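You operate a simulated robot arm through the tools that you are given. There is no shell and no other tool. Be economical: measure what you need, move in short steps, check, and stop when the job is done.

You are at the controls of a simulated two-armed robot. One attempt, no reset.

JOB
Tint the white-capped MIX bottle with two squeezes of dye and shake it.
Fine: the red dropper beside it; screw the cap back on, then shake till no streaks show; bottle and dropper back; spill nothing; leave the other glass. Set down upright: dropper bottle, bottle.

The check looks at the end state, three seconds after you hand in, the way a careful person would. Anything else that was tipped, shoved, dropped, spilled or broken makes it a failure. A push-on lid holds only when it is set on centred and level and pressed home; a screw cap is set on level and turned clockwise until tight.

ROBOT AND FRAMES
Two 7-joint arms with two-finger parallel grippers on one trunk, on a base that drives. Base frame: it is fixed to the floor where the robot stands at the start and does not move with it; the origin is under the middle of the robot, x ahead of it, y to its left, z up. Lengths are in mm, angles in degrees, forces in N, time in s.
The left shoulder is at the start at [60, 143, 991], the right one opposite. With the tool pointing down near the work surface each hand reaches from about 300 to 740 mm from the robot's upright axis, wherever it stands, measured 20 degrees to its own side. Places, roughly: bench top left of the monitor [900, -200, 800]. Payload 1.57 kg a hand.
The tool frame of a hand sits at the grasp point between the pads (the TCP): z along the fingers, y along the line on which they close. The tips reach 30 mm beyond it. Largest opening 110 mm; finger width 24, thickness 12; the body of the gripper, 48 by 112 mm, starts 78 mm behind the TCP.
Orientation is that of the tool frame in the base frame, as [roll, pitch, yaw] about the fixed x, y, z axes, in that order (R = Rz(yaw) Ry(pitch) Rx(roll)). With the fingers straight down and closing along the base's y, the tool's x points along the base's -x, its y along +y and its z along -z.

CONTROLS
- The arms move only by the tool arm_command. It takes "left_moves", "right_moves" or both (then of equal length, played together; a hand with none holds still); each is text: rows parted by semicolons, each of 7 numbers parted by spaces: the shift along the base's x, y, z in units of 20 mm (1.0 is 20 mm), then the turn, a rotation vector about the base's x, y, z in units of 5 degrees (1.0 is 5 degrees), then the gripper command, from -1 (shut) to 1 (fully open), values between in proportion. In form: tx ty tz ax ay az hand; .... A call has 1 to 8 rows; each row shifts and turns the commanded pose from where the row before left it. A call with a number of a shift or a turn outside -1 to 1 is refused whole. Each row takes 0.2 s and may step no farther than 50 mm and 8.6 degrees from the row before; otherwise, or with a gripper value out of range, the whole call is refused. Where a pose cannot be reached the arm comes as near as it can. A force on the tool above 40 N (or 10 N above the force at the start of the call, whichever is more), or a blocked arm, ends the call early, and 0.2 s more pass. The fingers move at their own pace (about 45 mm/s each) and stop on an object; they squeeze with about 42 N. The grip force told is the motor's: it shows also when the fingers shut on nothing. Time passes only in rows, and 0.2 s behind the last, so rows that do not move let the fingers close. It gives the time, the measured TCP pose, the force on the tool (base axes), the opening and the grip force at its end, in the units of the frame above (readings bear some noise), with the torque about the TCP (base axes, N m) and any sound that the robot's microphone picked up.
- Cameras (640 x 400 px; columns grow to the right, rows downward): "scene" is now at [40.8, -22.4, 1598]; the picture's right is [-0.31, -0.95, 0.00], its down [-0.75, 0.24, -0.62] and it looks along [0.59, -0.19, -0.79] (base axes); focal length 248 px, centre (320, 200). "left" rides on the left gripper at [70, -16, -141] in its tool frame; the picture's right is [0.23, 0.97, 0.00], its down [-0.86, 0.20, -0.48] and it looks along [-0.47, 0.11, 0.88] (tool axes); focal length 222 px, centre (320, 200). "right" rides on the right gripper at [70, 16, -141] in its tool frame; the picture's right is [-0.23, 0.97, 0.00], its down [-0.86, -0.20, -0.48] and it looks along [-0.47, -0.11, 0.88] (tool axes); focal length 222 px, centre (320, 200). There is no depth. A picture from a camera that has moved, and an enlarged one, comes with that camera's place and axes in the base frame and with its lens.
- capture(camera): a new picture of that camera. No time passes.
- move_column(by): slides the trunk up (or, below 0, down) by that many mm; the arms and the scene camera ride with it, the base frame stays. It gives what a move gives, with no picture.
- base_move(legs): drives the robot by 1 to 6 legs, each [ahead, left, turn to the left] in mm, mm and degrees, along the robot's own axes; the way and the turn of a leg run together, so that a leg with both is an arc; at most 1500 mm and 180 degrees a leg. The arms and the cameras ride along, it lands a little off, and it stops where it bumps. It gives what a move gives.
- pan_tilt(pan, tilt): turns the head with the scene camera to pan (to the left, within 86 degrees either way) and tilt (down, from -29 to 69), counted from straight ahead of the robot. It gives what a move gives.
- inspect(camera, box): a new picture of the part [left, top, right, bottom] of that camera's present view, enlarged. No time passes.
- close_job(): hands the job in; it is judged then, once.

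Work in short steps. Places have to be worked out from the pictures, the camera data and where the tool is seen: move nearer, look again, correct. Check each grasp and each placing, and mend what went wrong. You have 120 turns and 88 pictures in all, those below and enlarged ones among them. Open the grippers and draw the arms clear of the work before you hand the job in, unless the task says otherwise; then end with one line.

The tools are called after "Emit:" by a JSON object that holds its "api" and its "payload". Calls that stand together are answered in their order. arm_command: Moves the arms, as the interface text tells. Its arguments: {"type":"object","properties":{"left_moves":{"type":"string"},"right_moves":{"type":"string"}},"required":[]} The other tools are called the same way: move_column (by) slides the trunk up or down; base_move (legs) drives the base; pan_tilt (pan, tilt) turns the head that bears the scene camera; capture (camera) takes a picture; inspect (camera, box) takes an enlarged picture of a part of a camera's view; close_job () hands the job in.

At the start:

```text
time: 0.0
left_tool_pos: [377.2, 102.6, 1082.9]
left_ee_rot: [180.0, 0.0, -180.0]
left_force: [-0.2, 0.6, -0.1]
left_ft_torque: [0.02, -0.01, 0.03]
left_grip_width: 110.2
left_grasp_force: 0.0
right_tool_pos: [507.3, -308.2, 1155.2]
right_ee_rot: [-180.0, -0.1, -179.9]
right_force: [0.2, 0.2, -0.8]
right_ft_torque: [0.01, 0.0, 0.0]
right_grip_width: 110.0
right_grasp_force: 0.1
trunk travel left (down, up): [-590.0, 0.0]
robot x, y, heading: [-3.6, 2.2, -0.1]
head pan, tilt: [-18.0, 51.8]
```

scene: 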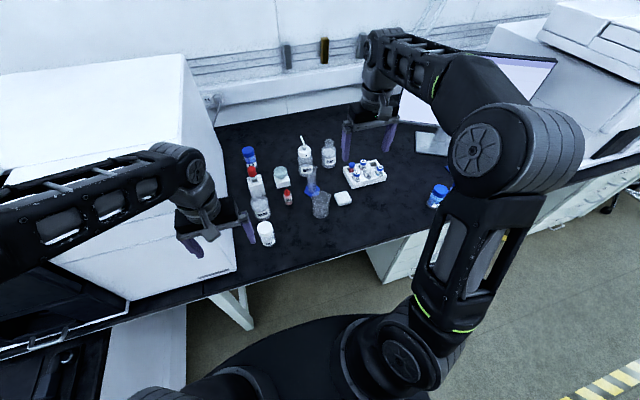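
right: 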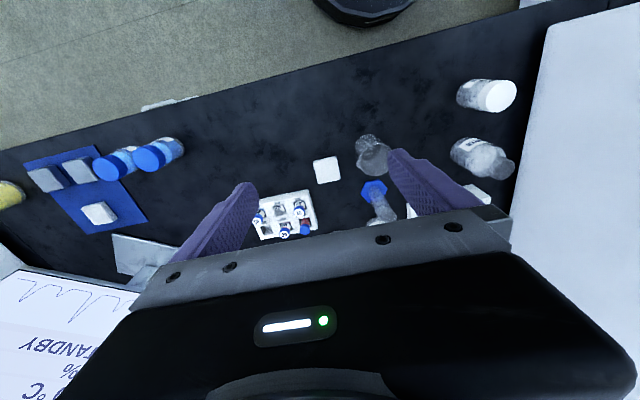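
left: 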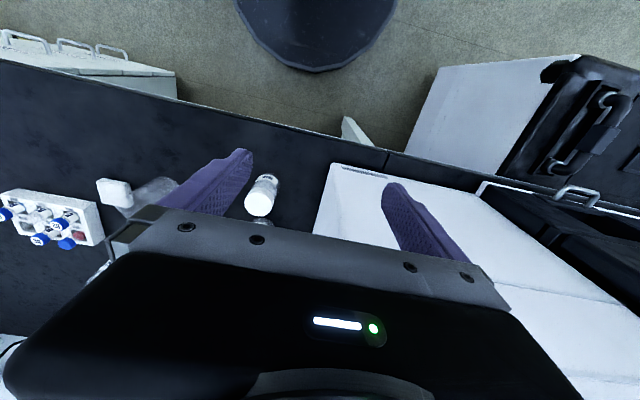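

The bench shows several bottles to the left of centre; I enlarge the cluster to identify the MIX bottle and the red dropper.

Emit:
{"api": "inspect", "payload": {"camera": "scene", "box": [220, 130, 400, 250]}}

Emit:
{"api": "inspect", "payload": {"camera": "scene", "box": [235, 140, 325, 200]}}

Emit:
{"api": "inspect", "payload": {"camera": "scene", "box": [235, 190, 325, 250]}}

```text
3.33 times, centred on (310, 190) of scene
camera zoom: at [40.8, -22.4, 1598.0], right [-0.31, -0.95, 0.0], down [-0.75, 0.24, -0.62], along [0.59, -0.19, -0.79], focal length 825 px, centre (353, 233)
```

zoom: 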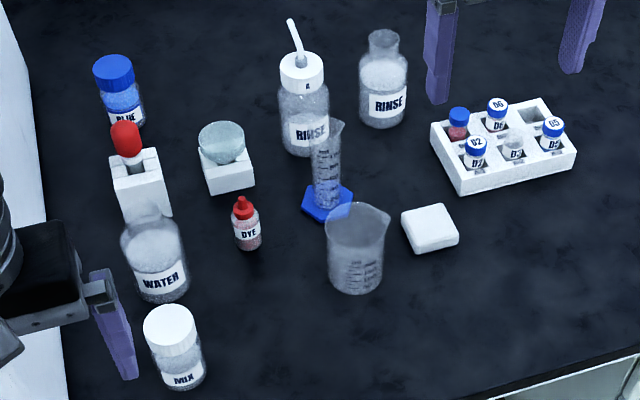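

```text
6.67 times, centred on (280, 170) of scene
camera zoom: at [40.8, -22.4, 1598.0], right [-0.31, -0.95, 0.0], down [-0.75, 0.24, -0.62], along [0.59, -0.19, -0.79], focal length 1651 px, centre (587, 400)
```

zoom: 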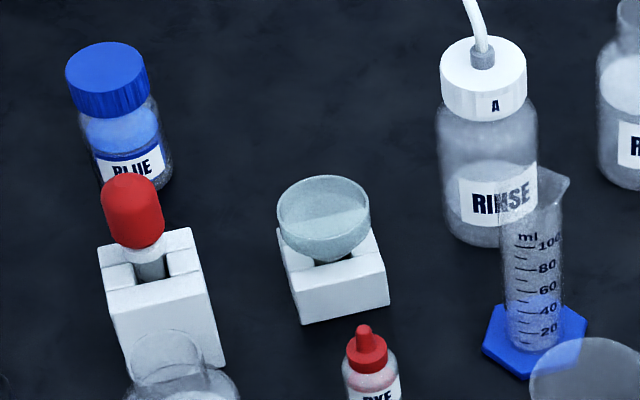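

```text
6.67 times, centred on (280, 220) of scene
camera zoom: at [40.8, -22.4, 1598.0], right [-0.31, -0.95, 0.0], down [-0.75, 0.24, -0.62], along [0.59, -0.19, -0.79], focal length 1651 px, centre (587, 67)
```

zoom: 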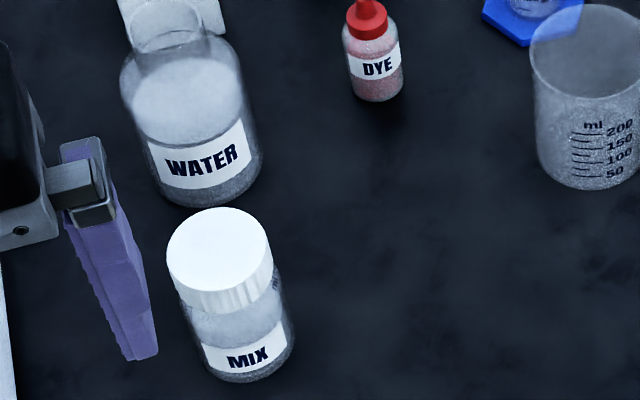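

The MIX bottle stands at about [500, 18], the WATER bottle at [616, 23] and the DYE bottle at [657, -88]; the bench edge is at x≈420. I pitch both hands forward, to about 30° below horizontal, and bring the left one towards a pre-grasp behind MIX.

Emit:
{"api": "arm_command", "payload": {"left_moves": "0.06 -0.15 -0.56 0 -1 0 1;0.06 -0.15 -0.56 0 -1 0 1;0.06 -0.15 -0.56 0 -1 0 1;0.06 -0.15 -0.56 0 -1 0 1;0.06 -0.15 -0.56 0 -1 0 1;0.06 -0.15 -0.56 0 -1 0 1;0.06 -0.15 -0.56 0 -1 0 1;0.06 -0.15 -0.56 0 -1 0 1", "right_moves": "-0.4 0 0 0 -1 0 1;-0.4 0 0 0 -1 0 1;-0.4 0 0 0 -1 0 1;-0.4 0 0 0 -1 0 1;-0.4 0 0 0 -1 0 1;-0.4 0 0 0 -1 0 1;-0.4 0 0 0 -1 0 1;-0.4 0 0 0 -1 0 1"}}

Emit:
{"api": "arm_command", "payload": {"left_moves": "0.06 -0.15 -0.5 0 -1 0 1;0.06 -0.15 -0.5 0 -1 0 1;0.06 -0.15 -0.5 0 -1 0 1;0.06 -0.15 -0.5 0 -1 0 1;0.06 -0.15 -0.5 0 0 -1 1;0.06 -0.15 -0.5 0 0 -1 1;0.06 -0.15 -0.5 0 0 -1 1;0.06 -0.15 -0.5 0 0 -1 1", "right_moves": "0 0 0 0 -1 0 1;0 0 0 0 -1 0 1;0 0 0 0 -1 0 1;0 0 0 0 -1 0 1;0 0 0 0 -1 0 1;0 0 0 0 -1 0 1;0 0 0 0 -1 0 1;0 0 0 0 -1 0 1"}}

Emit:
{"api": "capture", "payload": {"camera": "scene"}}

Emit:
{"api": "capture", "payload": {"camera": "left"}}

```text
time: 1.8
left_tool_pos: [420.5, 55.7, 1004.4]
left_ee_rot: [179.9, 39.9, 180.0]
left_force: [-0.6, -0.1, -0.3]
left_ft_torque: [0.06, -0.01, -0.01]
left_grip_width: 109.8
left_grasp_force: 0.1
left hand out of reach, approached as far as the arm can: row 6, 7, 8
right_tool_pos: [444.0, -308.3, 1155.3]
right_ee_rot: [179.9, 40.1, -179.9]
right_force: [-0.4, -0.4, 0.8]
right_ft_torque: [-0.01, 0.01, -0.01]
right_grip_width: 110.3
right_grasp_force: 0.1
trunk travel left (down, up): [-590.0, 0.0]
robot x, y, heading: [0.3, -1.6, -0.0]
head pan, tilt: [-18.0, 51.8]
```

```text
time: 3.6
left_tool_pos: [461.4, 7.6, 926.6]
left_ee_rot: [179.9, 60.0, 162.3]
left_force: [-0.8, 0.6, 0.0]
left_ft_torque: [0.02, 0.01, 0.0]
left_grip_width: 109.7
left_grasp_force: 0.2
left hand out of reach, approached as far as the arm can: row 1, 2, 3, 5, 6, 8
right_tool_pos: [490.9, -343.7, 1185.3]
right_ee_rot: [179.8, 80.1, 179.6]
right_force: [-0.3, -0.6, 1.3]
right_ft_torque: [0.0, 0.0, 0.04]
right_grip_width: 110.2
right_grasp_force: 0.0
right hand out of reach, approached as far as the arm can: row 4, 5, 6, 7, 8
trunk travel left (down, up): [-590.0, 0.0]
robot x, y, heading: [-0.3, 0.4, -0.2]
head pan, tilt: [-18.0, 51.8]
```

```text
81 pictures are left
camera scene: at [40.8, -23.6, 1598.0], right [-0.31, -0.95, 0.0], down [-0.75, 0.24, -0.62], along [0.59, -0.19, -0.79], focal length 248 px, centre (320, 200)
```

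scene: 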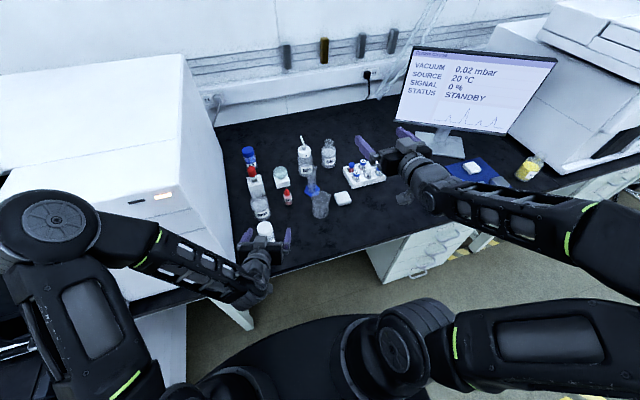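

```text
80 pictures are left
camera left: at [307.1, 38.8, 936.6], right [0.19, 0.96, -0.2], down [0.07, 0.19, 0.98], along [0.98, -0.2, -0.04], focal length 222 px, centre (320, 200)
```

left: 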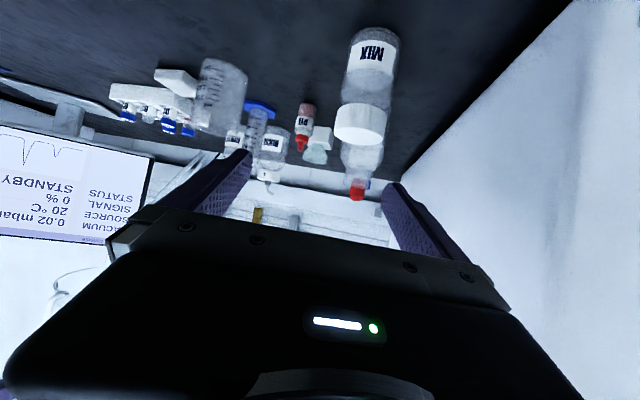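

The left hand is too near the body for a level pose ("out of reach"), so I back the base off 130 mm to give both arms room, then look again.

Emit:
{"api": "base_move", "payload": {"legs": [[-130, 0, 0]]}}

Emit:
{"api": "pan_tilt", "payload": {"pan": -8, "tilt": 48}}

Emit:
{"api": "inspect", "payload": {"camera": "scene", "box": [240, 130, 400, 230]}}

Emit:
{"api": "capture", "payload": {"camera": "left"}}

```text
time: 4.9
left_tool_pos: [329.8, 7.7, 927.8]
left_ee_rot: [179.9, 60.2, 162.4]
left_force: [-0.3, -0.3, 0.3]
left_ft_torque: [-0.01, -0.01, 0.02]
left_grip_width: 109.6
left_grasp_force: 0.1
right_tool_pos: [358.8, -342.6, 1185.9]
right_ee_rot: [180.0, 80.0, 179.9]
right_force: [-1.8, -0.3, 0.5]
right_ft_torque: [0.01, 0.0, 0.0]
right_grip_width: 110.0
right_grasp_force: 0.1
trunk travel left (down, up): [-590.0, 0.0]
robot x, y, heading: [-129.3, -0.7, 0.2]
head pan, tilt: [-18.0, 51.8]
```

```text
time: 5.6
left_tool_pos: [330.7, 7.7, 928.0]
left_ee_rot: [-180.0, 59.9, 162.4]
left_force: [0.1, 0.8, -0.5]
left_ft_torque: [-0.02, 0.0, -0.03]
left_grip_width: 109.8
left_grasp_force: 0.1
right_tool_pos: [361.0, -342.8, 1185.4]
right_ee_rot: [179.9, 80.1, 179.9]
right_force: [0.4, -0.1, -0.1]
right_ft_torque: [0.01, -0.03, 0.03]
right_grip_width: 110.0
right_grasp_force: 0.1
trunk travel left (down, up): [-590.0, 0.0]
robot x, y, heading: [-131.2, 2.3, -0.0]
head pan, tilt: [-8.0, 48.0]
```

```text
4.00 times, centred on (320, 180) of scene
camera zoom: at [-82.8, -10.1, 1603.1], right [-0.14, -0.99, 0.0], down [-0.74, 0.1, -0.67], along [0.66, -0.09, -0.74], focal length 990 px, centre (320, 280)
```

zoom: 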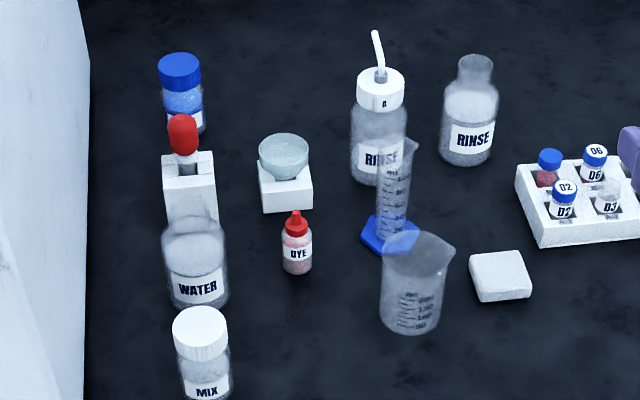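

```text
78 pictures are left
camera left: at [176.9, 39.2, 936.6], right [0.19, 0.96, -0.2], down [0.07, 0.19, 0.98], along [0.98, -0.2, -0.04], focal length 222 px, centre (320, 200)
```

left: 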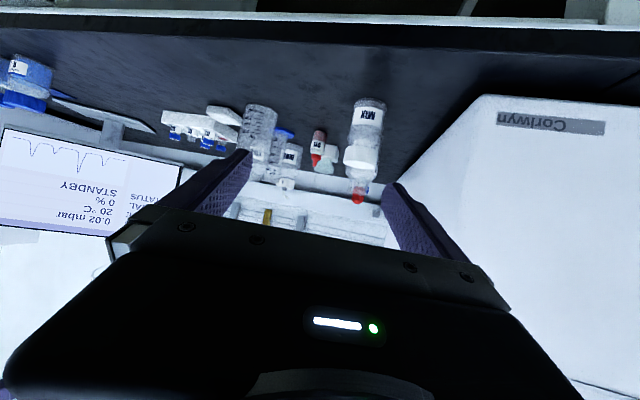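

Combining both left-camera views, the bench top is about z=752 and MIX about [545, 20] with its cap top near z=850; DYE is about [694, -95]. I move the left hand to a pre-grasp 120 mm back along the finger direction and level the right arm slightly for now.

Emit:
{"api": "arm_command", "payload": {"left_moves": "0.72 0.27 -0.47 0 0 0 1;0.72 0.27 -0.47 0 0 0 1;0.72 0.27 -0.47 0 0 0 1;0.72 0.27 -0.47 0 0 0 1;0.72 0.27 -0.47 0 0 0 1;0.72 0.27 -0.47 0 0 0 1;0.72 0.27 -0.47 0 0 0 1;0.72 0.27 -0.47 0 0 0 1"}}

Emit:
{"api": "capture", "payload": {"camera": "left"}}

Emit:
{"api": "capture", "payload": {"camera": "scene"}}

```text
time: 7.4
left_tool_pos: [356.2, 12.7, 928.7]
left_ee_rot: [179.9, 59.8, 162.5]
left_force: [0.1, 0.7, -0.3]
left_ft_torque: [-0.01, -0.02, -0.01]
left_grip_width: 110.0
left_grasp_force: 0.0
left hand out of reach, approached as far as the arm can: row 1, 2, 3, 4, 5, 6, 7, 8
right_tool_pos: [360.4, -341.5, 1185.6]
right_ee_rot: [-179.8, 80.1, -179.9]
right_force: [-0.3, 0.5, 0.0]
right_ft_torque: [0.01, -0.01, -0.02]
right_grip_width: 110.1
right_grasp_force: 0.1
trunk travel left (down, up): [-590.0, 0.0]
robot x, y, heading: [-127.6, -2.0, -0.1]
head pan, tilt: [-8.0, 48.0]
```

```text
77 pictures are left
camera left: at [202.5, 44.0, 938.0], right [0.18, 0.96, -0.2], down [0.07, 0.18, 0.98], along [0.98, -0.19, -0.04], focal length 222 px, centre (320, 200)
```

left: 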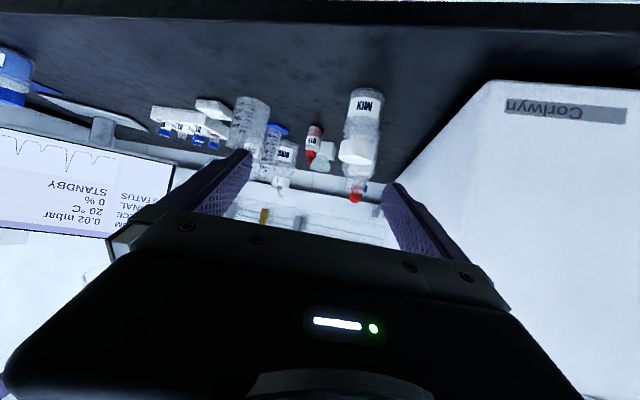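

```text
76 pictures are left
camera scene: at [-82.6, -9.1, 1603.1], right [-0.14, -0.99, 0.0], down [-0.74, 0.1, -0.67], along [0.66, -0.09, -0.74], focal length 248 px, centre (320, 200)
```

scene: 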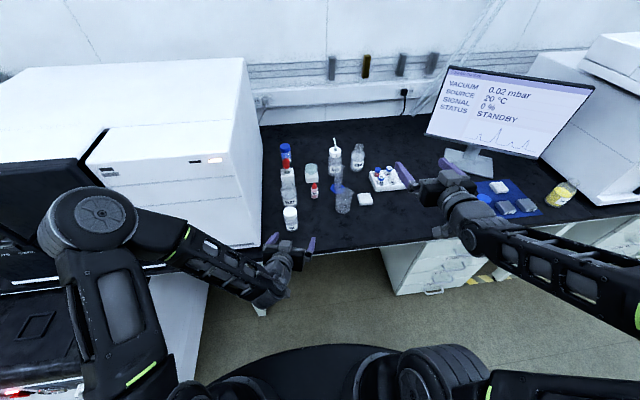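

The left forearm slopes steeply down, so the wrist can't level there; lowering the trunk should cure that. I raise the left hand first, then lower the trunk 250 mm.

Emit:
{"api": "arm_command", "payload": {"left_moves": "0 0.2 1 0 0 0 1;0 0.2 1 0 0 0 1;0 0.2 1 0 0 0 1;0 0.2 1 0 0 0 1;0 0.2 1 0 0 0 1;0 0.2 1 0 0 0 1;0 0.2 1 0 0 0 1;0 0.2 1 0 0 0 1"}}

Emit:
{"api": "move_column", "payload": {"by": -220}}

Emit:
{"api": "capture", "payload": {"camera": "scene"}}

```text
time: 9.2
left_tool_pos: [360.4, 41.9, 1088.2]
left_ee_rot: [-179.9, 59.9, 162.5]
left_force: [-0.6, 0.2, 0.4]
left_ft_torque: [-0.02, -0.02, 0.05]
left_grip_width: 110.2
left_grasp_force: 0.0
left hand out of reach, approached as far as the arm can: row 4
right_tool_pos: [359.7, -343.5, 1185.0]
right_ee_rot: [179.8, 79.9, 179.9]
right_force: [0.9, -0.5, -0.2]
right_ft_torque: [-0.02, 0.0, 0.01]
right_grip_width: 110.0
right_grasp_force: 0.1
trunk travel left (down, up): [-590.0, 0.0]
robot x, y, heading: [-129.6, 0.4, -0.1]
head pan, tilt: [-8.0, 48.0]
```

```text
time: 11.5
left_tool_pos: [360.4, 41.1, 866.8]
left_ee_rot: [-180.0, 59.9, 162.4]
left_force: [0.0, -0.1, 0.8]
left_ft_torque: [0.0, 0.0, 0.0]
left_grip_width: 110.3
left_grasp_force: 0.2
right_tool_pos: [360.5, -342.3, 966.1]
right_ee_rot: [179.9, 79.9, 179.9]
right_force: [-1.6, -0.3, 0.4]
right_ft_torque: [0.02, 0.01, 0.0]
right_grip_width: 110.1
right_grasp_force: 0.1
trunk travel left (down, up): [-370.0, 220.0]
robot x, y, heading: [-128.9, -0.2, -0.0]
head pan, tilt: [-8.0, 48.0]
```

```text
75 pictures are left
camera scene: at [-83.1, -10.0, 1383.2], right [-0.14, -0.99, 0.0], down [-0.74, 0.1, -0.67], along [0.66, -0.09, -0.74], focal length 248 px, centre (320, 200)
```

scene: 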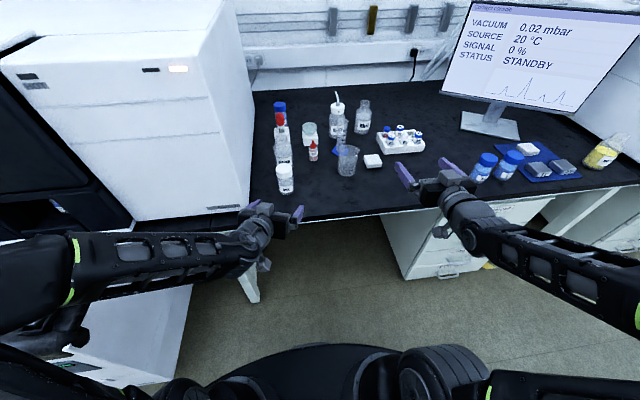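

Now the left forearm is nearer level. I retry the pre-grasp at about [446, 51, 853].

Emit:
{"api": "arm_command", "payload": {"left_moves": "0.54 0.06 -0.09 0 0 0 1;0.54 0.06 -0.09 0 0 0 1;0.54 0.06 -0.09 0 0 0 1;0.54 0.06 -0.09 0 0 0 1;0.54 0.06 -0.09 0 0 0 1;0.54 0.06 -0.09 0 0 0 1;0.54 0.06 -0.09 0 0 0 1;0.54 0.06 -0.09 0 0 0 1"}}

Emit:
{"api": "capture", "payload": {"camera": "left"}}

Emit:
{"api": "inspect", "payload": {"camera": "scene", "box": [230, 120, 390, 220]}}

```text
time: 13.3
left_tool_pos: [447.5, 50.6, 853.2]
left_ee_rot: [-179.9, 59.9, 162.5]
left_force: [0.3, -0.1, -0.3]
left_ft_torque: [0.03, -0.01, 0.0]
left_grip_width: 110.0
left_grasp_force: 0.0
right_tool_pos: [360.7, -343.2, 965.3]
right_ee_rot: [-179.9, 79.9, 179.9]
right_force: [0.0, -0.1, 0.5]
right_ft_torque: [-0.01, -0.01, -0.03]
right_grip_width: 109.8
right_grasp_force: 0.1
trunk travel left (down, up): [-370.0, 220.0]
robot x, y, heading: [-130.4, 1.7, -0.0]
head pan, tilt: [-8.0, 48.0]
```

```text
74 pictures are left
camera left: at [293.0, 82.9, 862.6], right [0.19, 0.96, -0.2], down [0.07, 0.19, 0.98], along [0.98, -0.2, -0.04], focal length 222 px, centre (320, 200)
```

left: 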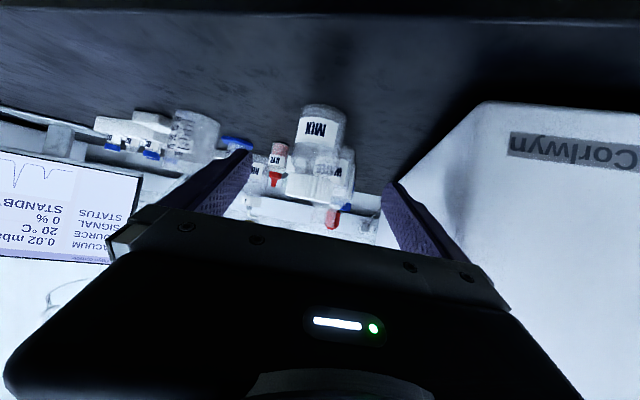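

```text
4.00 times, centred on (310, 170) of scene
camera zoom: at [-82.9, -10.0, 1383.1], right [-0.14, -0.99, 0.0], down [-0.74, 0.1, -0.67], along [0.66, -0.09, -0.74], focal length 990 px, centre (360, 320)
```

zoom: 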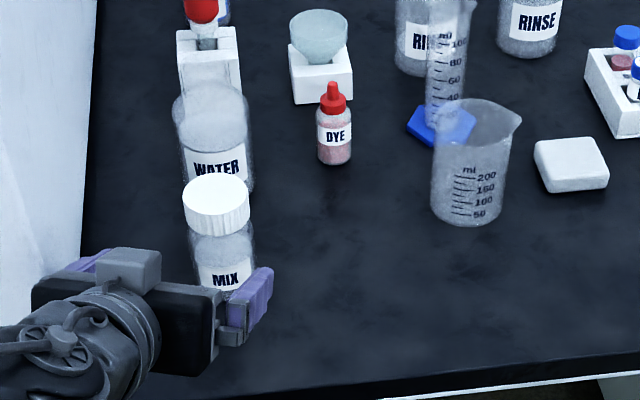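

MIX now resolves to about [547, 19] with a 56 mm body, standing centred between the opened fingers. I advance along the finger direction to the grasp height z≈790.

Emit:
{"api": "arm_command", "payload": {"left_moves": "0.62 -0.197 -0.395 0 0 0 1;0.62 -0.197 -0.395 0 0 0 1;0.62 -0.197 -0.395 0 0 0 1;0.62 -0.197 -0.395 0 0 0 1;0.62 -0.197 -0.395 0 0 0 1;0.62 -0.197 -0.395 0 0 0 1;0.62 -0.197 -0.395 0 0 0 1;0.62 -0.197 -0.395 0 0 0 1"}}

Emit:
{"api": "capture", "payload": {"camera": "left"}}

Emit:
{"api": "inspect", "payload": {"camera": "scene", "box": [230, 120, 390, 220]}}

```text
time: 15.1
left_tool_pos: [546.5, 19.9, 789.3]
left_ee_rot: [179.9, 60.0, 162.4]
left_force: [0.6, -0.2, -0.3]
left_ft_torque: [-0.04, -0.02, 0.02]
left_grip_width: 109.9
left_grasp_force: 0.2
right_tool_pos: [360.4, -342.3, 964.6]
right_ee_rot: [179.9, 80.1, 179.9]
right_force: [-0.1, -0.2, -0.2]
right_ft_torque: [-0.02, 0.02, 0.02]
right_grip_width: 110.0
right_grasp_force: 0.0
trunk travel left (down, up): [-370.0, 220.0]
robot x, y, heading: [-130.1, 0.0, -0.0]
head pan, tilt: [-8.0, 48.0]
```

```text
72 pictures are left
camera left: at [392.3, 51.9, 798.8], right [0.19, 0.96, -0.2], down [0.07, 0.19, 0.98], along [0.98, -0.2, -0.04], focal length 222 px, centre (320, 200)
```

left: 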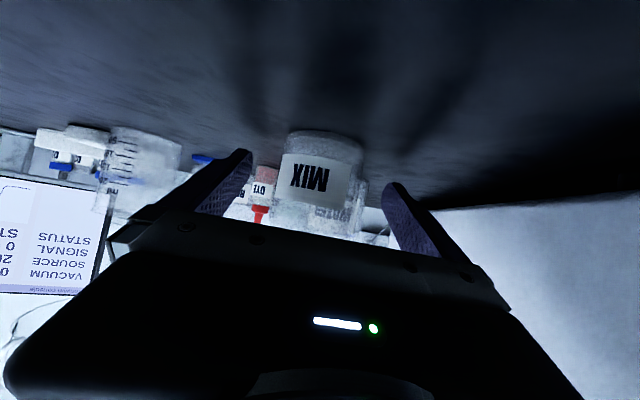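

```text
4.00 times, centred on (310, 170) of scene
camera zoom: at [-82.8, -10.1, 1383.2], right [-0.14, -0.99, 0.0], down [-0.74, 0.1, -0.67], along [0.66, -0.09, -0.74], focal length 990 px, centre (360, 320)
```

zoom: 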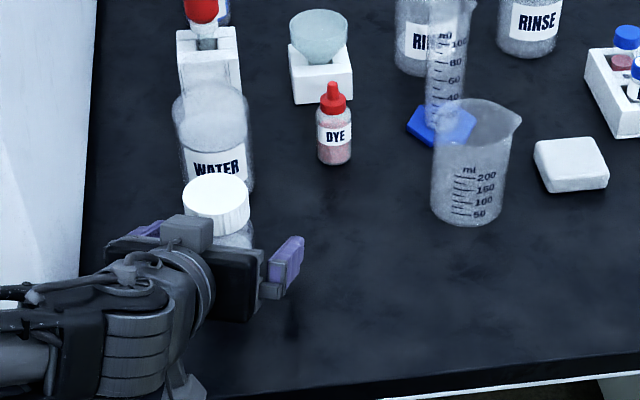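

The base edge re-triangulates to bench z=752 and bottle centre x≈553. I edge 6 mm further and close.

Emit:
{"api": "arm_command", "payload": {"left_moves": "0.3 -0.1 0 0 0 0 1;0 0 0 0 0 0 0.4;0 0 0 0 0 0 0.1;0 0 0 0 0 0 -1;0 0 0 0 0 0 -1;0 0 0 0 0 0 -1"}}

Emit:
{"api": "capture", "payload": {"camera": "left"}}

```text
time: 16.5
left_tool_pos: [552.4, 18.9, 789.0]
left_ee_rot: [180.0, 60.0, 162.4]
left_force: [-0.5, -0.3, -0.5]
left_ft_torque: [0.03, 0.02, 0.02]
left_grip_width: 54.5
left_grasp_force: 27.7
right_tool_pos: [361.0, -343.0, 965.2]
right_ee_rot: [179.9, 80.0, 179.9]
right_force: [0.1, -0.1, 0.1]
right_ft_torque: [0.01, -0.04, 0.01]
right_grip_width: 109.9
right_grasp_force: 0.1
trunk travel left (down, up): [-370.0, 220.0]
robot x, y, heading: [-129.6, 5.0, 0.0]
head pan, tilt: [-8.0, 48.0]
```

```text
70 pictures are left
camera left: at [398.2, 49.9, 799.0], right [0.19, 0.96, -0.2], down [0.07, 0.19, 0.98], along [0.98, -0.2, -0.04], focal length 222 px, centre (320, 200)
```

left: 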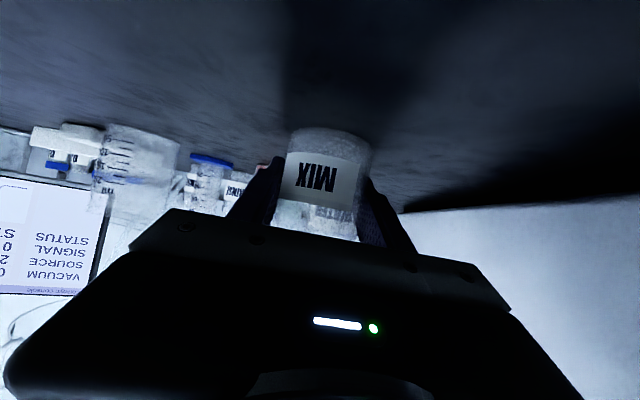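

MIX is gripped (54.5 mm wide, 28 N), axis at about [553, 19]. Now I turn the right hand fingers-down with its closing line along x (pre-wound clockwise 90°) while carrying it high over the bottle.

Emit:
{"api": "arm_command", "payload": {"right_moves": "0.5 0.95 0.15 0.774 0.774 -0.921 1;0.5 0.95 0.15 0.774 0.774 -0.921 1;0.5 0.95 0.15 0.774 0.774 -0.921 1;0.5 0.95 0.15 0.774 0.774 -0.921 1;0.5 0.95 0.15 0.774 0.774 -0.921 1;0.5 0.95 0.15 0.774 0.774 -0.921 1;0.5 0.95 0.15 0.774 0.774 -0.921 1;0.5 0.95 0.15 0.774 0.774 -0.921 1"}}

Emit:
{"api": "arm_command", "payload": {"right_moves": "0.5 0.95 0.15 0.774 0.774 -0.921 1;0.5 0.95 0.15 0.774 0.774 -0.921 1;0.5 0.95 0.15 0.774 0.774 -0.921 1;0.5 0.95 0.15 0.774 0.774 -0.921 1;0.5 0.95 0.15 0.774 0.774 -0.921 1;0.5 0.95 0.15 0.774 0.774 -0.921 1;0.5 0.95 0.15 0.774 0.774 -0.921 1;0.5 0.95 0.15 0.774 0.774 -0.921 1"}}

Emit:
{"api": "capture", "payload": {"camera": "scene"}}

Emit:
{"api": "capture", "payload": {"camera": "right"}}

```text
time: 18.3
left_tool_pos: [553.0, 18.5, 789.9]
left_ee_rot: [-180.0, 60.0, 162.4]
left_force: [0.7, -0.4, 0.0]
left_ft_torque: [-0.04, 0.01, 0.01]
left_grip_width: 54.6
left_grasp_force: 42.0
right_tool_pos: [440.9, -190.7, 987.5]
right_ee_rot: [158.3, 37.7, 121.0]
right_force: [1.0, -0.1, 1.1]
right_ft_torque: [-0.01, 0.02, 0.0]
right_grip_width: 110.0
right_grasp_force: 0.2
trunk travel left (down, up): [-370.0, 220.0]
robot x, y, heading: [-129.3, -1.3, -0.2]
head pan, tilt: [-8.0, 48.0]
```

```text
time: 20.1
left_tool_pos: [552.4, 17.9, 791.3]
left_ee_rot: [-180.0, 60.1, 162.4]
left_force: [-0.2, -0.2, -0.2]
left_ft_torque: [-0.02, 0.0, -0.03]
left_grip_width: 55.0
left_grasp_force: 41.7
right_tool_pos: [426.3, -70.1, 913.9]
right_ee_rot: [179.7, 1.5, 92.6]
right_force: [0.8, 0.5, -0.2]
right_ft_torque: [-0.02, 0.01, 0.0]
right_grip_width: 109.8
right_grasp_force: 0.1
right hand out of reach, approached as far as the arm can: row 5, 6, 7, 8
trunk travel left (down, up): [-370.0, 220.0]
robot x, y, heading: [-131.6, -1.3, -0.1]
head pan, tilt: [-8.0, 48.0]
```

```text
69 pictures are left
camera scene: at [-82.8, -9.8, 1383.2], right [-0.14, -0.99, 0.0], down [-0.74, 0.1, -0.67], along [0.66, -0.09, -0.74], focal length 248 px, centre (320, 200)
```

scene: 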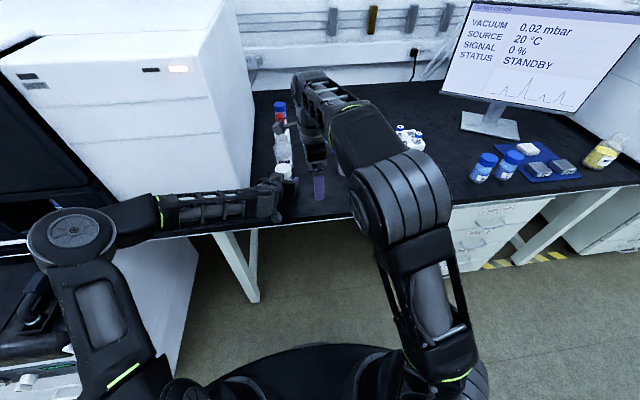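

```text
68 pictures are left
camera right: at [440.0, 5.7, 1051.5], right [0.98, -0.18, 0.01], down [-0.16, -0.85, 0.5], along [-0.08, -0.49, -0.87], focal length 222 px, centre (320, 200)
```

right: 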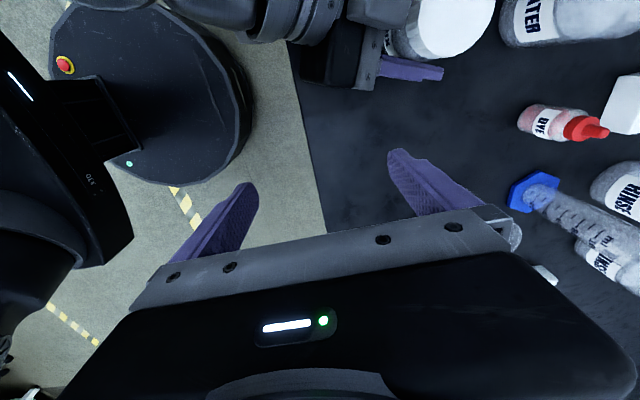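

The right hand fell short at [426, -70, 914], with the orientation right. I try moving it ahead first, then left, to see whether the bottle can be reached from here.

Emit:
{"api": "arm_command", "payload": {"right_moves": "1 0 0 0 0 0 1;1 0 0 0 0 0 1;1 0 0 0 0 0 1;1 0 0 0 0 0 1;1 0 0 0 0 0 1;1 0 0 0 0 0 1"}}

```text
time: 21.5
left_tool_pos: [551.9, 18.1, 790.2]
left_ee_rot: [180.0, 59.9, 162.5]
left_force: [-0.1, -0.7, 0.5]
left_ft_torque: [-0.04, 0.01, 0.03]
left_grip_width: 54.8
left_grasp_force: 42.0
right_tool_pos: [462.6, -76.5, 860.8]
right_ee_rot: [-180.0, 1.7, 92.7]
right_force: [0.2, 0.5, 0.1]
right_ft_torque: [0.01, -0.03, 0.01]
right_grip_width: 110.0
right_grasp_force: 0.1
right hand out of reach, approached as far as the arm can: row 1, 2, 3, 4, 5, 6
trunk travel left (down, up): [-370.0, 220.0]
robot x, y, heading: [-132.0, -3.7, -0.1]
head pan, tilt: [-8.0, 48.0]
```

The right reach limit fits a sphere about its shoulder, so the bottle should be worked nearer the robot. I lift the capped MIX 40 mm with the left hand and draw it back 100 mm (right hand steps aside and up); then the base drives forward so it again hangs over its place.

Emit:
{"api": "arm_command", "payload": {"left_moves": "0 0 0.7 0 0 0 -1;0 0 0.7 0 0 0 -1;0 0 0.7 0 0 0 -1;-1 0 0 0 0 0 -1;-1 0 0 0 0 0 -1;-1 0 0 0 0 0 -1;-1 0 0 0 0 0 -1;-1 0 0 0 0 0 -1", "right_moves": "-0.5 -0.5 0.5 0 0 0 1;-0.5 -0.5 0.5 0 0 0 1;-0.5 -0.5 0.5 0 0 0 1;-0.5 -0.5 0.5 0 0 0 1;-0.5 0 0.5 0 0 0 1;-0.5 0 0.5 0 0 0 1;0 0 0 0 0 0 1;0 0 0 0 0 0 1"}}

Emit:
{"api": "base_move", "payload": {"legs": [[100, 0, 0]]}}

Emit:
{"api": "capture", "payload": {"camera": "scene"}}

```text
time: 23.3
left_tool_pos: [452.9, 17.7, 832.2]
left_ee_rot: [-180.0, 59.9, 162.4]
left_force: [0.1, -0.3, -0.8]
left_ft_torque: [0.0, -0.03, 0.01]
left_grip_width: 54.7
left_grasp_force: 42.4
right_tool_pos: [403.2, -116.6, 921.3]
right_ee_rot: [-179.6, 1.6, 92.7]
right_force: [0.1, 1.4, -0.3]
right_ft_torque: [0.0, 0.03, -0.03]
right_grip_width: 109.6
right_grasp_force: 0.0
trunk travel left (down, up): [-370.0, 220.0]
robot x, y, heading: [-131.4, -0.9, -0.2]
head pan, tilt: [-8.0, 48.0]
```

```text
time: 24.5
left_tool_pos: [552.5, 18.0, 831.9]
left_ee_rot: [-180.0, 59.9, 162.4]
left_force: [-0.3, -0.2, -2.1]
left_ft_torque: [0.0, -0.03, 0.01]
left_grip_width: 55.0
left_grasp_force: 42.3
right_tool_pos: [501.9, -117.4, 919.4]
right_ee_rot: [-179.5, 1.7, 92.6]
right_force: [1.1, 0.2, 0.3]
right_ft_torque: [0.0, 0.03, 0.02]
right_grip_width: 109.7
right_grasp_force: 0.1
trunk travel left (down, up): [-370.0, 220.0]
robot x, y, heading: [-30.5, -4.8, 0.0]
head pan, tilt: [-8.0, 48.0]
```

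```text
67 pictures are left
camera scene: at [16.9, -10.2, 1383.1], right [-0.14, -0.99, 0.0], down [-0.74, 0.1, -0.67], along [0.66, -0.09, -0.74], focal length 248 px, centre (320, 200)
```

scene: 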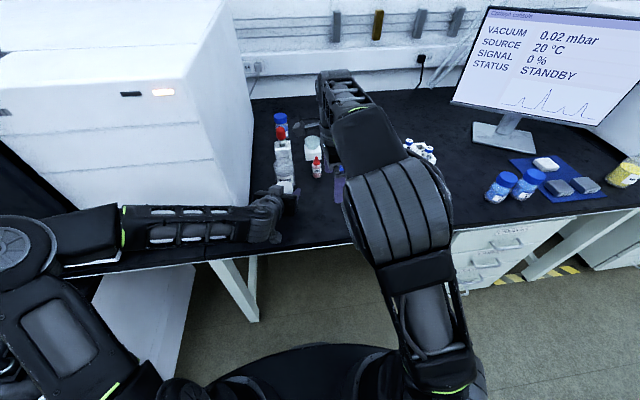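

MIX hangs at [552, 18, +42]. I bring it to about [492, -30], 15 mm above the bench, which puts the cap well inside the right hand's reach, then view it with the right camera.

Emit:
{"api": "arm_command", "payload": {"left_moves": "-0.5 -0.4 -0.2 0 0 0 -1;-0.5 -0.4 -0.2 0 0 0 -1;-0.5 -0.4 -0.2 0 0 0 -1;-0.5 -0.4 -0.2 0 0 0 -1;-0.5 -0.4 -0.2 0 0 0 -1;-0.5 -0.4 -0.2 0 0 0 -1;0 0 0 0 0 0 -1"}}

Emit:
{"api": "capture", "payload": {"camera": "right"}}

Emit:
{"api": "capture", "payload": {"camera": "left"}}

```text
time: 26.1
left_tool_pos: [491.9, -29.6, 809.4]
left_ee_rot: [179.9, 60.3, 162.4]
left_force: [10.2, 3.7, 26.5]
left_ft_torque: [0.11, 0.09, -0.01]
left_grip_width: 54.9
left_grasp_force: 41.3
right_tool_pos: [501.5, -116.9, 922.3]
right_ee_rot: [-179.7, 1.7, 92.7]
right_force: [-0.2, -0.6, -0.8]
right_ft_torque: [-0.03, -0.01, -0.01]
right_grip_width: 109.7
right_grasp_force: 0.1
trunk travel left (down, up): [-370.0, 220.0]
robot x, y, heading: [-32.6, 3.4, -0.2]
head pan, tilt: [-8.0, 48.0]
```

```text
66 pictures are left
camera right: at [515.8, -41.5, 1058.6], right [0.98, -0.18, 0.0], down [-0.16, -0.85, 0.5], along [-0.09, -0.5, -0.86], focal length 222 px, centre (320, 200)
```

right: 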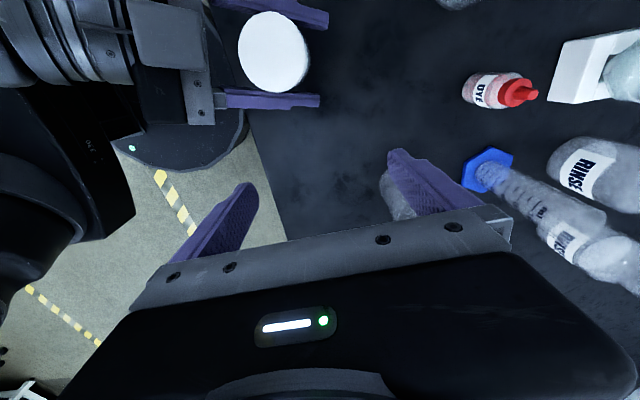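

```text
65 pictures are left
camera left: at [338.4, 1.7, 818.3], right [0.19, 0.96, -0.2], down [0.07, 0.19, 0.98], along [0.98, -0.2, -0.03], focal length 222 px, centre (320, 200)
```

left: 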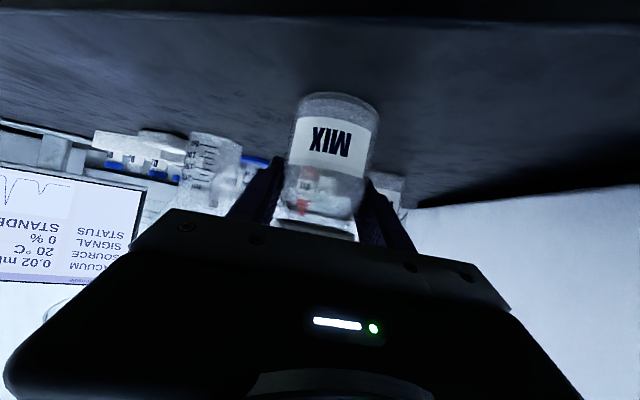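

The force reading (26 N up) and the left picture show the bottle slid about 20 mm down in the grip and its base now rests on the bench. I ease up 1.5 mm, open a little, lower the hand back to the right grip height and regrip while it stands.

Emit:
{"api": "arm_command", "payload": {"left_moves": "0 0 0.08 0 0 0 -1;0 0 0 0 0 0 0.2;0 0 0 0 0 0 0.35;0 0 0 0 0 0 0.35"}}

Emit:
{"api": "capture", "payload": {"camera": "left"}}

Emit:
{"api": "inspect", "payload": {"camera": "scene", "box": [230, 130, 350, 230]}}

```text
time: 27.1
left_tool_pos: [491.1, -30.3, 809.1]
left_ee_rot: [-180.0, 59.8, 162.3]
left_force: [-0.7, -0.3, -0.1]
left_ft_torque: [0.0, 0.01, 0.02]
left_grip_width: 74.3
left_grasp_force: 0.1
right_tool_pos: [501.3, -117.2, 920.4]
right_ee_rot: [-179.5, 1.5, 92.8]
right_force: [0.2, 0.1, -0.6]
right_ft_torque: [0.02, 0.02, -0.02]
right_grip_width: 109.9
right_grasp_force: 0.0
trunk travel left (down, up): [-370.0, 220.0]
robot x, y, heading: [-31.8, 3.2, -0.1]
head pan, tilt: [-8.0, 48.0]
```

```text
64 pictures are left
camera left: at [337.7, 1.5, 818.5], right [0.19, 0.96, -0.2], down [0.07, 0.19, 0.98], along [0.98, -0.2, -0.04], focal length 222 px, centre (320, 200)
```

left: 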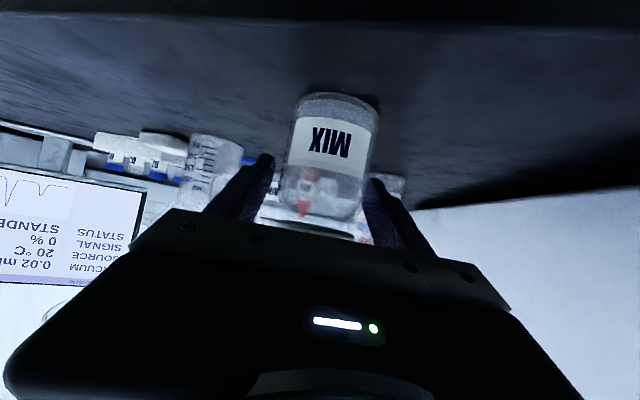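

```text
4.00 times, centred on (290, 180) of scene
camera zoom: at [15.7, -10.2, 1383.1], right [-0.14, -0.99, 0.0], down [-0.74, 0.1, -0.67], along [0.66, -0.09, -0.74], focal length 990 px, centre (440, 280)
```

zoom: 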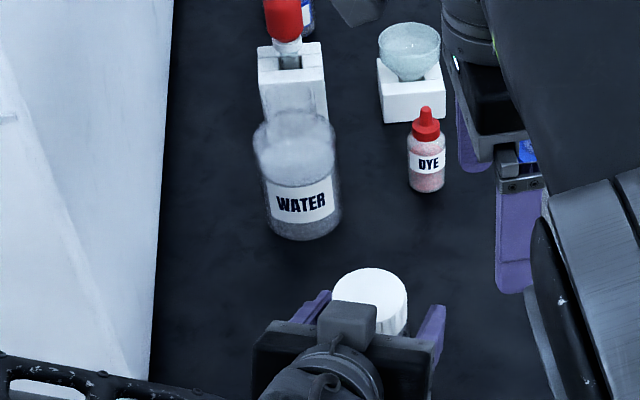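

MIX stands freely and upright at about [492, -30]. I lower the hand 20 mm and regrip low on the body.

Emit:
{"api": "arm_command", "payload": {"left_moves": "0.1 0 -0.5 0 0 0 0.35;0.1 0 -0.5 0 0 0 0.35;0 0 0 0 0 0 0;0 0 0 0 0 0 -1;0 0 0 0 0 0 -1"}}

Emit:
{"api": "capture", "payload": {"camera": "right"}}

```text
time: 28.3
left_tool_pos: [495.8, -29.8, 788.4]
left_ee_rot: [-179.9, 59.9, 162.4]
left_force: [-0.4, 0.2, -0.1]
left_ft_torque: [-0.02, -0.02, 0.02]
left_grip_width: 55.0
left_grasp_force: 28.4
right_tool_pos: [501.4, -117.7, 920.7]
right_ee_rot: [-179.6, 1.6, 92.8]
right_force: [-0.1, 0.7, 0.4]
right_ft_torque: [0.01, 0.03, 0.03]
right_grip_width: 110.0
right_grasp_force: 0.1
trunk travel left (down, up): [-370.0, 220.0]
robot x, y, heading: [-30.3, 0.8, -0.2]
head pan, tilt: [-8.0, 48.0]
```

```text
62 pictures are left
camera right: at [516.5, -41.9, 1058.0], right [0.98, -0.18, 0.0], down [-0.16, -0.85, 0.5], along [-0.09, -0.5, -0.86], focal length 222 px, centre (320, 200)
```

right: 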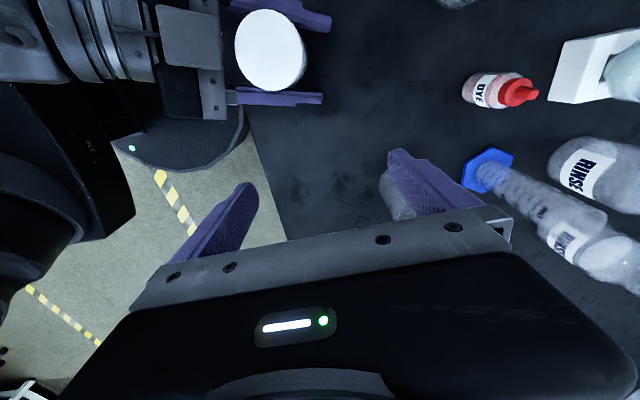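

Both the right and scene cameras put the cap at about [482, -23], i.e. 15 mm nearer the left palm than its TCP. I reseat the left grip 14 mm further back to leave room for the right fingers.

Emit:
{"api": "arm_command", "payload": {"left_moves": "0 0 0 0 0 0 0.1;0 0 0 0 0 0 0.25;-0.33 0.1 0 0 0 0 0.25;-0.33 0.1 0 0 0 0 0.25;0 0 0 0 0 0 0;0 0 0 0 0 0 -1;0 0 0 0 0 0 -1;0 0 0 0 0 0 -1", "right_moves": "0 0 0 0 0 0 1;0 0 0 0 0 0 1;0 0 0 0 0 0 1;-0.2 0.75 0 0 0 0 0.6;-0.2 0.75 0 0 0 0 0.5;-0.2 0.75 0 0 0 0 0.4;-0.2 0.75 0 0 0 0 0.4;-0.2 0.75 0 0 0 0 0.4"}}

Emit:
{"api": "capture", "payload": {"camera": "right"}}

Emit:
{"api": "inspect", "payload": {"camera": "scene", "box": [230, 130, 350, 230]}}

```text
time: 30.1
left_tool_pos: [483.5, -25.6, 789.9]
left_ee_rot: [-180.0, 60.0, 162.4]
left_force: [0.7, 1.2, 2.4]
left_ft_torque: [-0.04, 0.0, -0.03]
left_grip_width: 55.2
left_grasp_force: 40.6
right_tool_pos: [481.5, -41.3, 920.8]
right_ee_rot: [-179.7, 1.6, 92.8]
right_force: [0.3, -1.0, 0.7]
right_ft_torque: [0.01, -0.04, -0.01]
right_grip_width: 77.1
right_grasp_force: 0.0
trunk travel left (down, up): [-370.0, 220.0]
robot x, y, heading: [-30.3, 0.5, 0.2]
head pan, tilt: [-8.0, 48.0]
```

```text
61 pictures are left
camera right: at [496.6, 33.7, 1058.7], right [0.98, -0.18, 0.0], down [-0.16, -0.85, 0.5], along [-0.09, -0.5, -0.86], focal length 222 px, centre (320, 200)
```

right: 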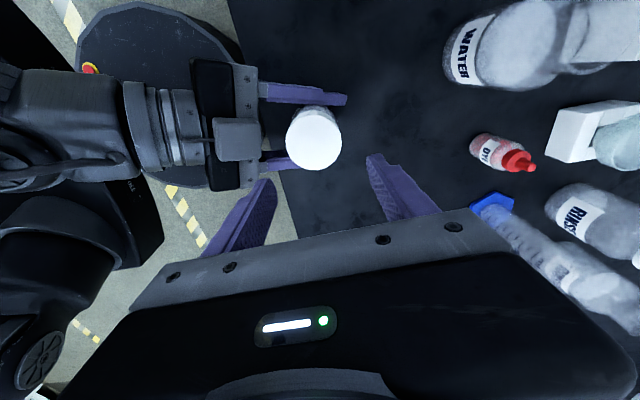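

```text
4.00 times, centred on (290, 180) of scene
camera zoom: at [15.6, -10.1, 1383.2], right [-0.14, -0.99, 0.0], down [-0.74, 0.1, -0.67], along [0.66, -0.09, -0.74], focal length 990 px, centre (440, 280)
```

zoom: 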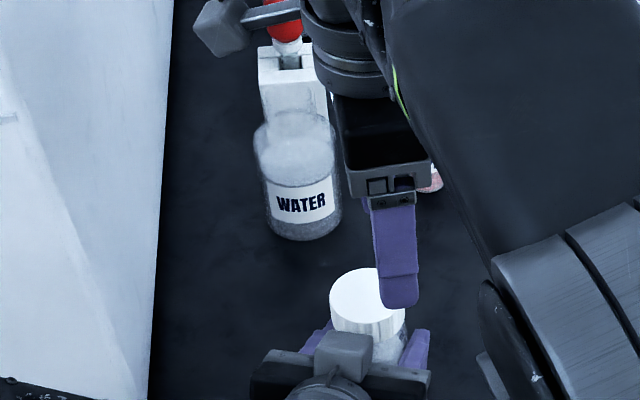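

The cap centre is at about [480, -22] and is 54 mm wide. I shift the right hand over it, square off its 1.6° lean, and descend to TCP z≈855 with a 72 mm opening.

Emit:
{"api": "arm_command", "payload": {"right_moves": "-0.05 0.96 0 0.32 0 0 0.3;0 0 0 0 0 0 0.3;0 0 -0.8 0 0 0 0.3;0 0 -0.8 0 0 0 0.3;0 0 -0.8 0 0 0 0.3;0 0 -0.6 0 0 0 0.3;0 0 -0.3 0 0 0 0.3"}}

Emit:
{"api": "inspect", "payload": {"camera": "scene", "box": [230, 130, 350, 230]}}

Emit:
{"api": "capture", "payload": {"camera": "right"}}

```text
time: 31.1
left_tool_pos: [482.0, -25.6, 787.3]
left_ee_rot: [179.9, 59.7, 162.5]
left_force: [-3.4, 1.5, 3.5]
left_ft_torque: [-0.04, 0.01, -0.09]
left_grip_width: 54.8
left_grasp_force: 42.1
right_tool_pos: [481.2, -22.1, 899.1]
right_ee_rot: [179.7, -0.3, 92.6]
right_force: [-2.2, -1.6, 10.5]
right_ft_torque: [0.06, 0.59, 0.09]
right_grip_width: 73.4
right_grasp_force: 0.9
trunk travel left (down, up): [-370.0, 220.0]
robot x, y, heading: [-32.3, 3.1, 0.0]
head pan, tilt: [-8.0, 48.0]
stopped in row 5 (right hand): the force on the tool passed its limit (the readings are from after the stop); the commanded pose is now the measured one
```

```text
4.00 times, centred on (290, 180) of scene
camera zoom: at [14.3, -10.1, 1383.4], right [-0.14, -0.99, 0.0], down [-0.73, 0.1, -0.67], along [0.66, -0.09, -0.74], focal length 990 px, centre (440, 280)
```

zoom: 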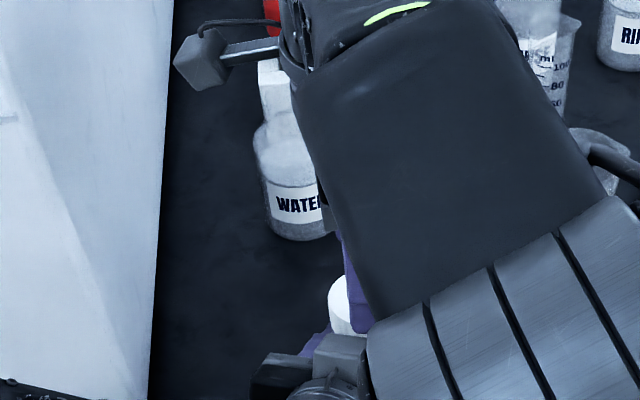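

```text
58 pictures are left
camera right: at [494.2, 48.5, 1038.8], right [0.98, -0.18, 0.0], down [-0.16, -0.87, 0.47], along [-0.08, -0.46, -0.88], focal length 222 px, centre (320, 200)
```

right: 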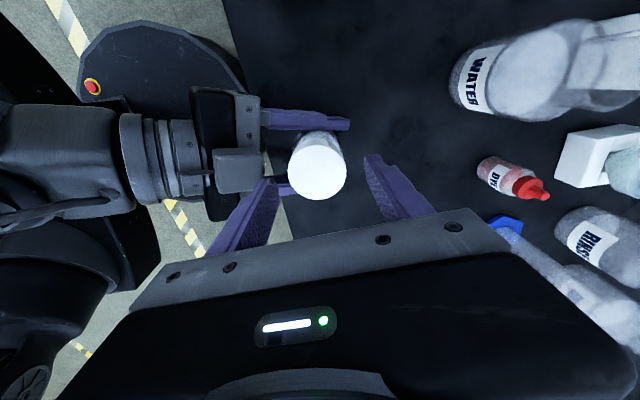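

The right near finger touched the grey block on top of the left hand (edge at x≈439, z≈868). I lift the right hand and reseat the left one 16 mm further back so the bottle sits nearer its fingertips.

Emit:
{"api": "arm_command", "payload": {"left_moves": "0 0 0 0 0 0 -1;0 0 0 0 0 0 0.1;0 0 0 0 0 0 0.25;-0.38 0.12 0 0 0 0 0.25;-0.38 0.12 0 0 0 0 0.25;0 0 0 0 0 0 0;0 0 0 0 0 0 -1;0 0 0 0 0 0 -1", "right_moves": "0 0 0.8 0 0 0 0.3;0 0 0 0 0 0 0.3;0 0 0 0 0 0 0.3;0 0 0 0 0 0 0.3;0 0 0 0 0 0 0.3;0 0 0 0 0 0 0.3;0 0 0 0 0 0 0.3;0 0 0 0 0 0 0.3"}}

Emit:
{"api": "capture", "payload": {"camera": "right"}}

```text
time: 32.9
left_tool_pos: [466.8, -19.3, 786.3]
left_ee_rot: [179.9, 59.5, 162.5]
left_force: [1.0, -0.6, 0.9]
left_ft_torque: [-0.07, -0.05, -0.03]
left_grip_width: 54.8
left_grasp_force: 30.2
right_tool_pos: [481.8, -21.4, 912.0]
right_ee_rot: [179.9, -0.4, 92.7]
right_force: [0.4, -0.7, -0.5]
right_ft_torque: [0.01, 0.0, -0.01]
right_grip_width: 71.6
right_grasp_force: 0.0
trunk travel left (down, up): [-370.0, 220.0]
robot x, y, heading: [-31.0, 0.6, -0.3]
head pan, tilt: [-8.0, 48.0]
```

```text
57 pictures are left
camera right: at [495.6, 48.6, 1052.9], right [0.98, -0.18, 0.0], down [-0.16, -0.87, 0.47], along [-0.08, -0.46, -0.88], focal length 222 px, centre (320, 200)
```

right: 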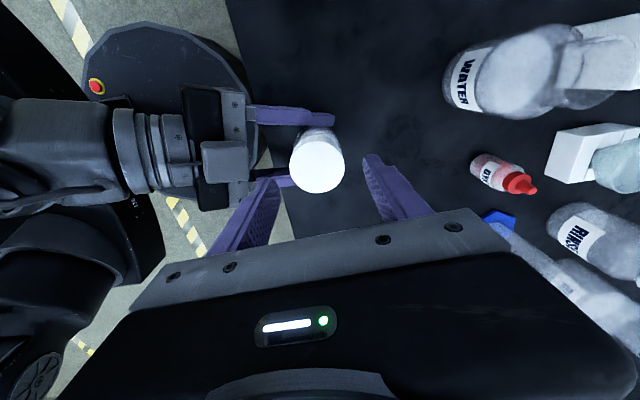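

The cap is at about [482, -18] and the grey block is now well back. I correct 3 mm in y and descend to z≈856.

Emit:
{"api": "arm_command", "payload": {"right_moves": "0 0.15 -0.4 0 0 0 0.3;0 0 -0.8 0 0 0 0.3;0 0 -0.8 0 0 0 0.3;0 0 -0.5 0 0 0 0.3;0 0 -0.3 0 0 0 0.3;0 0 0 0 0 0 0.3"}}

Emit:
{"api": "capture", "payload": {"camera": "right"}}

```text
time: 34.3
left_tool_pos: [467.7, -21.0, 786.5]
left_ee_rot: [179.9, 59.5, 162.5]
left_force: [-0.2, -1.0, 0.0]
left_ft_torque: [0.01, -0.01, -0.01]
left_grip_width: 54.6
left_grasp_force: 41.8
right_tool_pos: [481.6, -17.6, 856.4]
right_ee_rot: [179.8, -0.4, 92.8]
right_force: [0.0, -0.1, -0.4]
right_ft_torque: [-0.01, 0.03, 0.05]
right_grip_width: 71.4
right_grasp_force: 0.1
trunk travel left (down, up): [-370.0, 220.0]
robot x, y, heading: [-33.9, -4.5, -0.2]
head pan, tilt: [-8.0, 48.0]
```

```text
56 pictures are left
camera right: at [495.3, 51.7, 997.0], right [0.98, -0.18, 0.0], down [-0.16, -0.87, 0.47], along [-0.08, -0.46, -0.88], focal length 222 px, centre (320, 200)
```

right: 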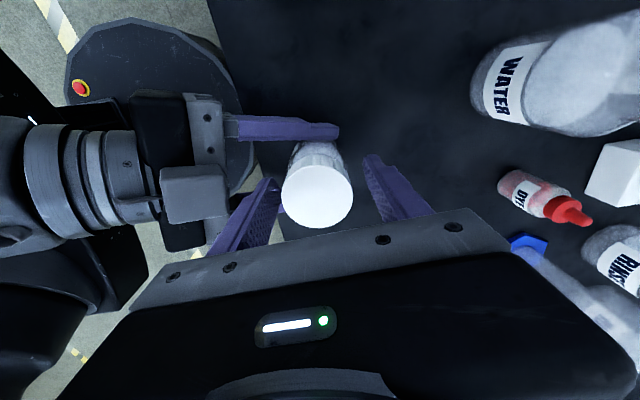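

The cap sits within 2 mm of the grip centre with its top at z≈844. I go down 2 mm, close on it, and begin turning counter-clockwise.

Emit:
{"api": "arm_command", "payload": {"right_moves": "0 -0.05 -0.1 0 0 0 0.2;0 0 0 0 0 0 -1;0 0 0 0 0 0 -1;0 0 0 0 0 0 -1"}}

Emit:
{"api": "arm_command", "payload": {"right_moves": "0 0 0 0 0 0.5 -1;0 0 0 0 0 1 -1;0 0 0 0 0 1 -1;0 0 0 0 0 1 -1;0 0 0 0 0 1 -1;0 0 0 0 0 1 -1;0 0 0 0 0 1 -1;0 0 0 0 0 1 -1"}}

Emit:
{"api": "capture", "payload": {"camera": "right"}}

```text
time: 35.3
left_tool_pos: [468.8, -18.0, 786.2]
left_ee_rot: [180.0, 59.5, 162.6]
left_force: [21.3, 0.2, -2.9]
left_ft_torque: [-0.09, 0.73, 0.07]
left_grip_width: 54.3
left_grasp_force: 42.1
right_tool_pos: [480.1, -20.2, 853.8]
right_ee_rot: [-179.8, -0.4, 92.9]
right_force: [-21.2, 0.3, 2.8]
right_ft_torque: [0.11, 0.68, -0.04]
right_grip_width: 50.8
right_grasp_force: 31.6
trunk travel left (down, up): [-370.0, 220.0]
robot x, y, heading: [-31.7, 0.5, -0.2]
head pan, tilt: [-8.0, 48.0]
```

```text
time: 37.1
left_tool_pos: [469.3, -19.6, 786.5]
left_ee_rot: [-180.0, 59.5, 162.6]
left_force: [24.5, 9.5, -0.2]
left_ft_torque: [-0.44, 0.73, 0.2]
left_grip_width: 54.5
left_grasp_force: 41.7
right_tool_pos: [481.1, -20.7, 855.0]
right_ee_rot: [-179.8, -0.6, 130.3]
right_force: [-26.3, -10.7, 4.4]
right_ft_torque: [-0.25, 1.0, -0.05]
right_grip_width: 50.5
right_grasp_force: 42.1
trunk travel left (down, up): [-370.0, 220.0]
robot x, y, heading: [-29.7, -2.5, 0.2]
head pan, tilt: [-8.0, 48.0]
```

```text
55 pictures are left
camera right: at [449.6, 43.4, 995.3], right [0.89, 0.46, 0.0], down [0.41, -0.78, 0.47], along [0.21, -0.42, -0.88], focal length 222 px, centre (320, 200)
```

right: 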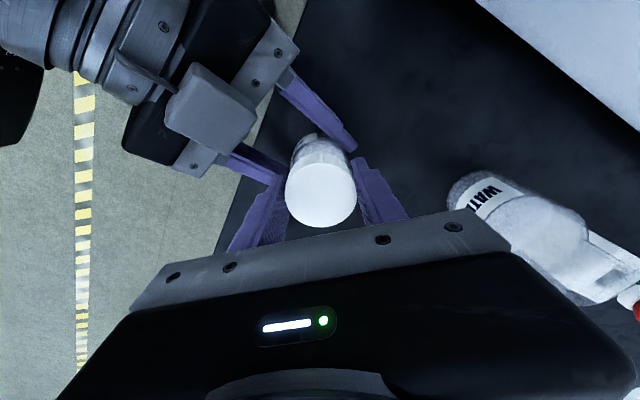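

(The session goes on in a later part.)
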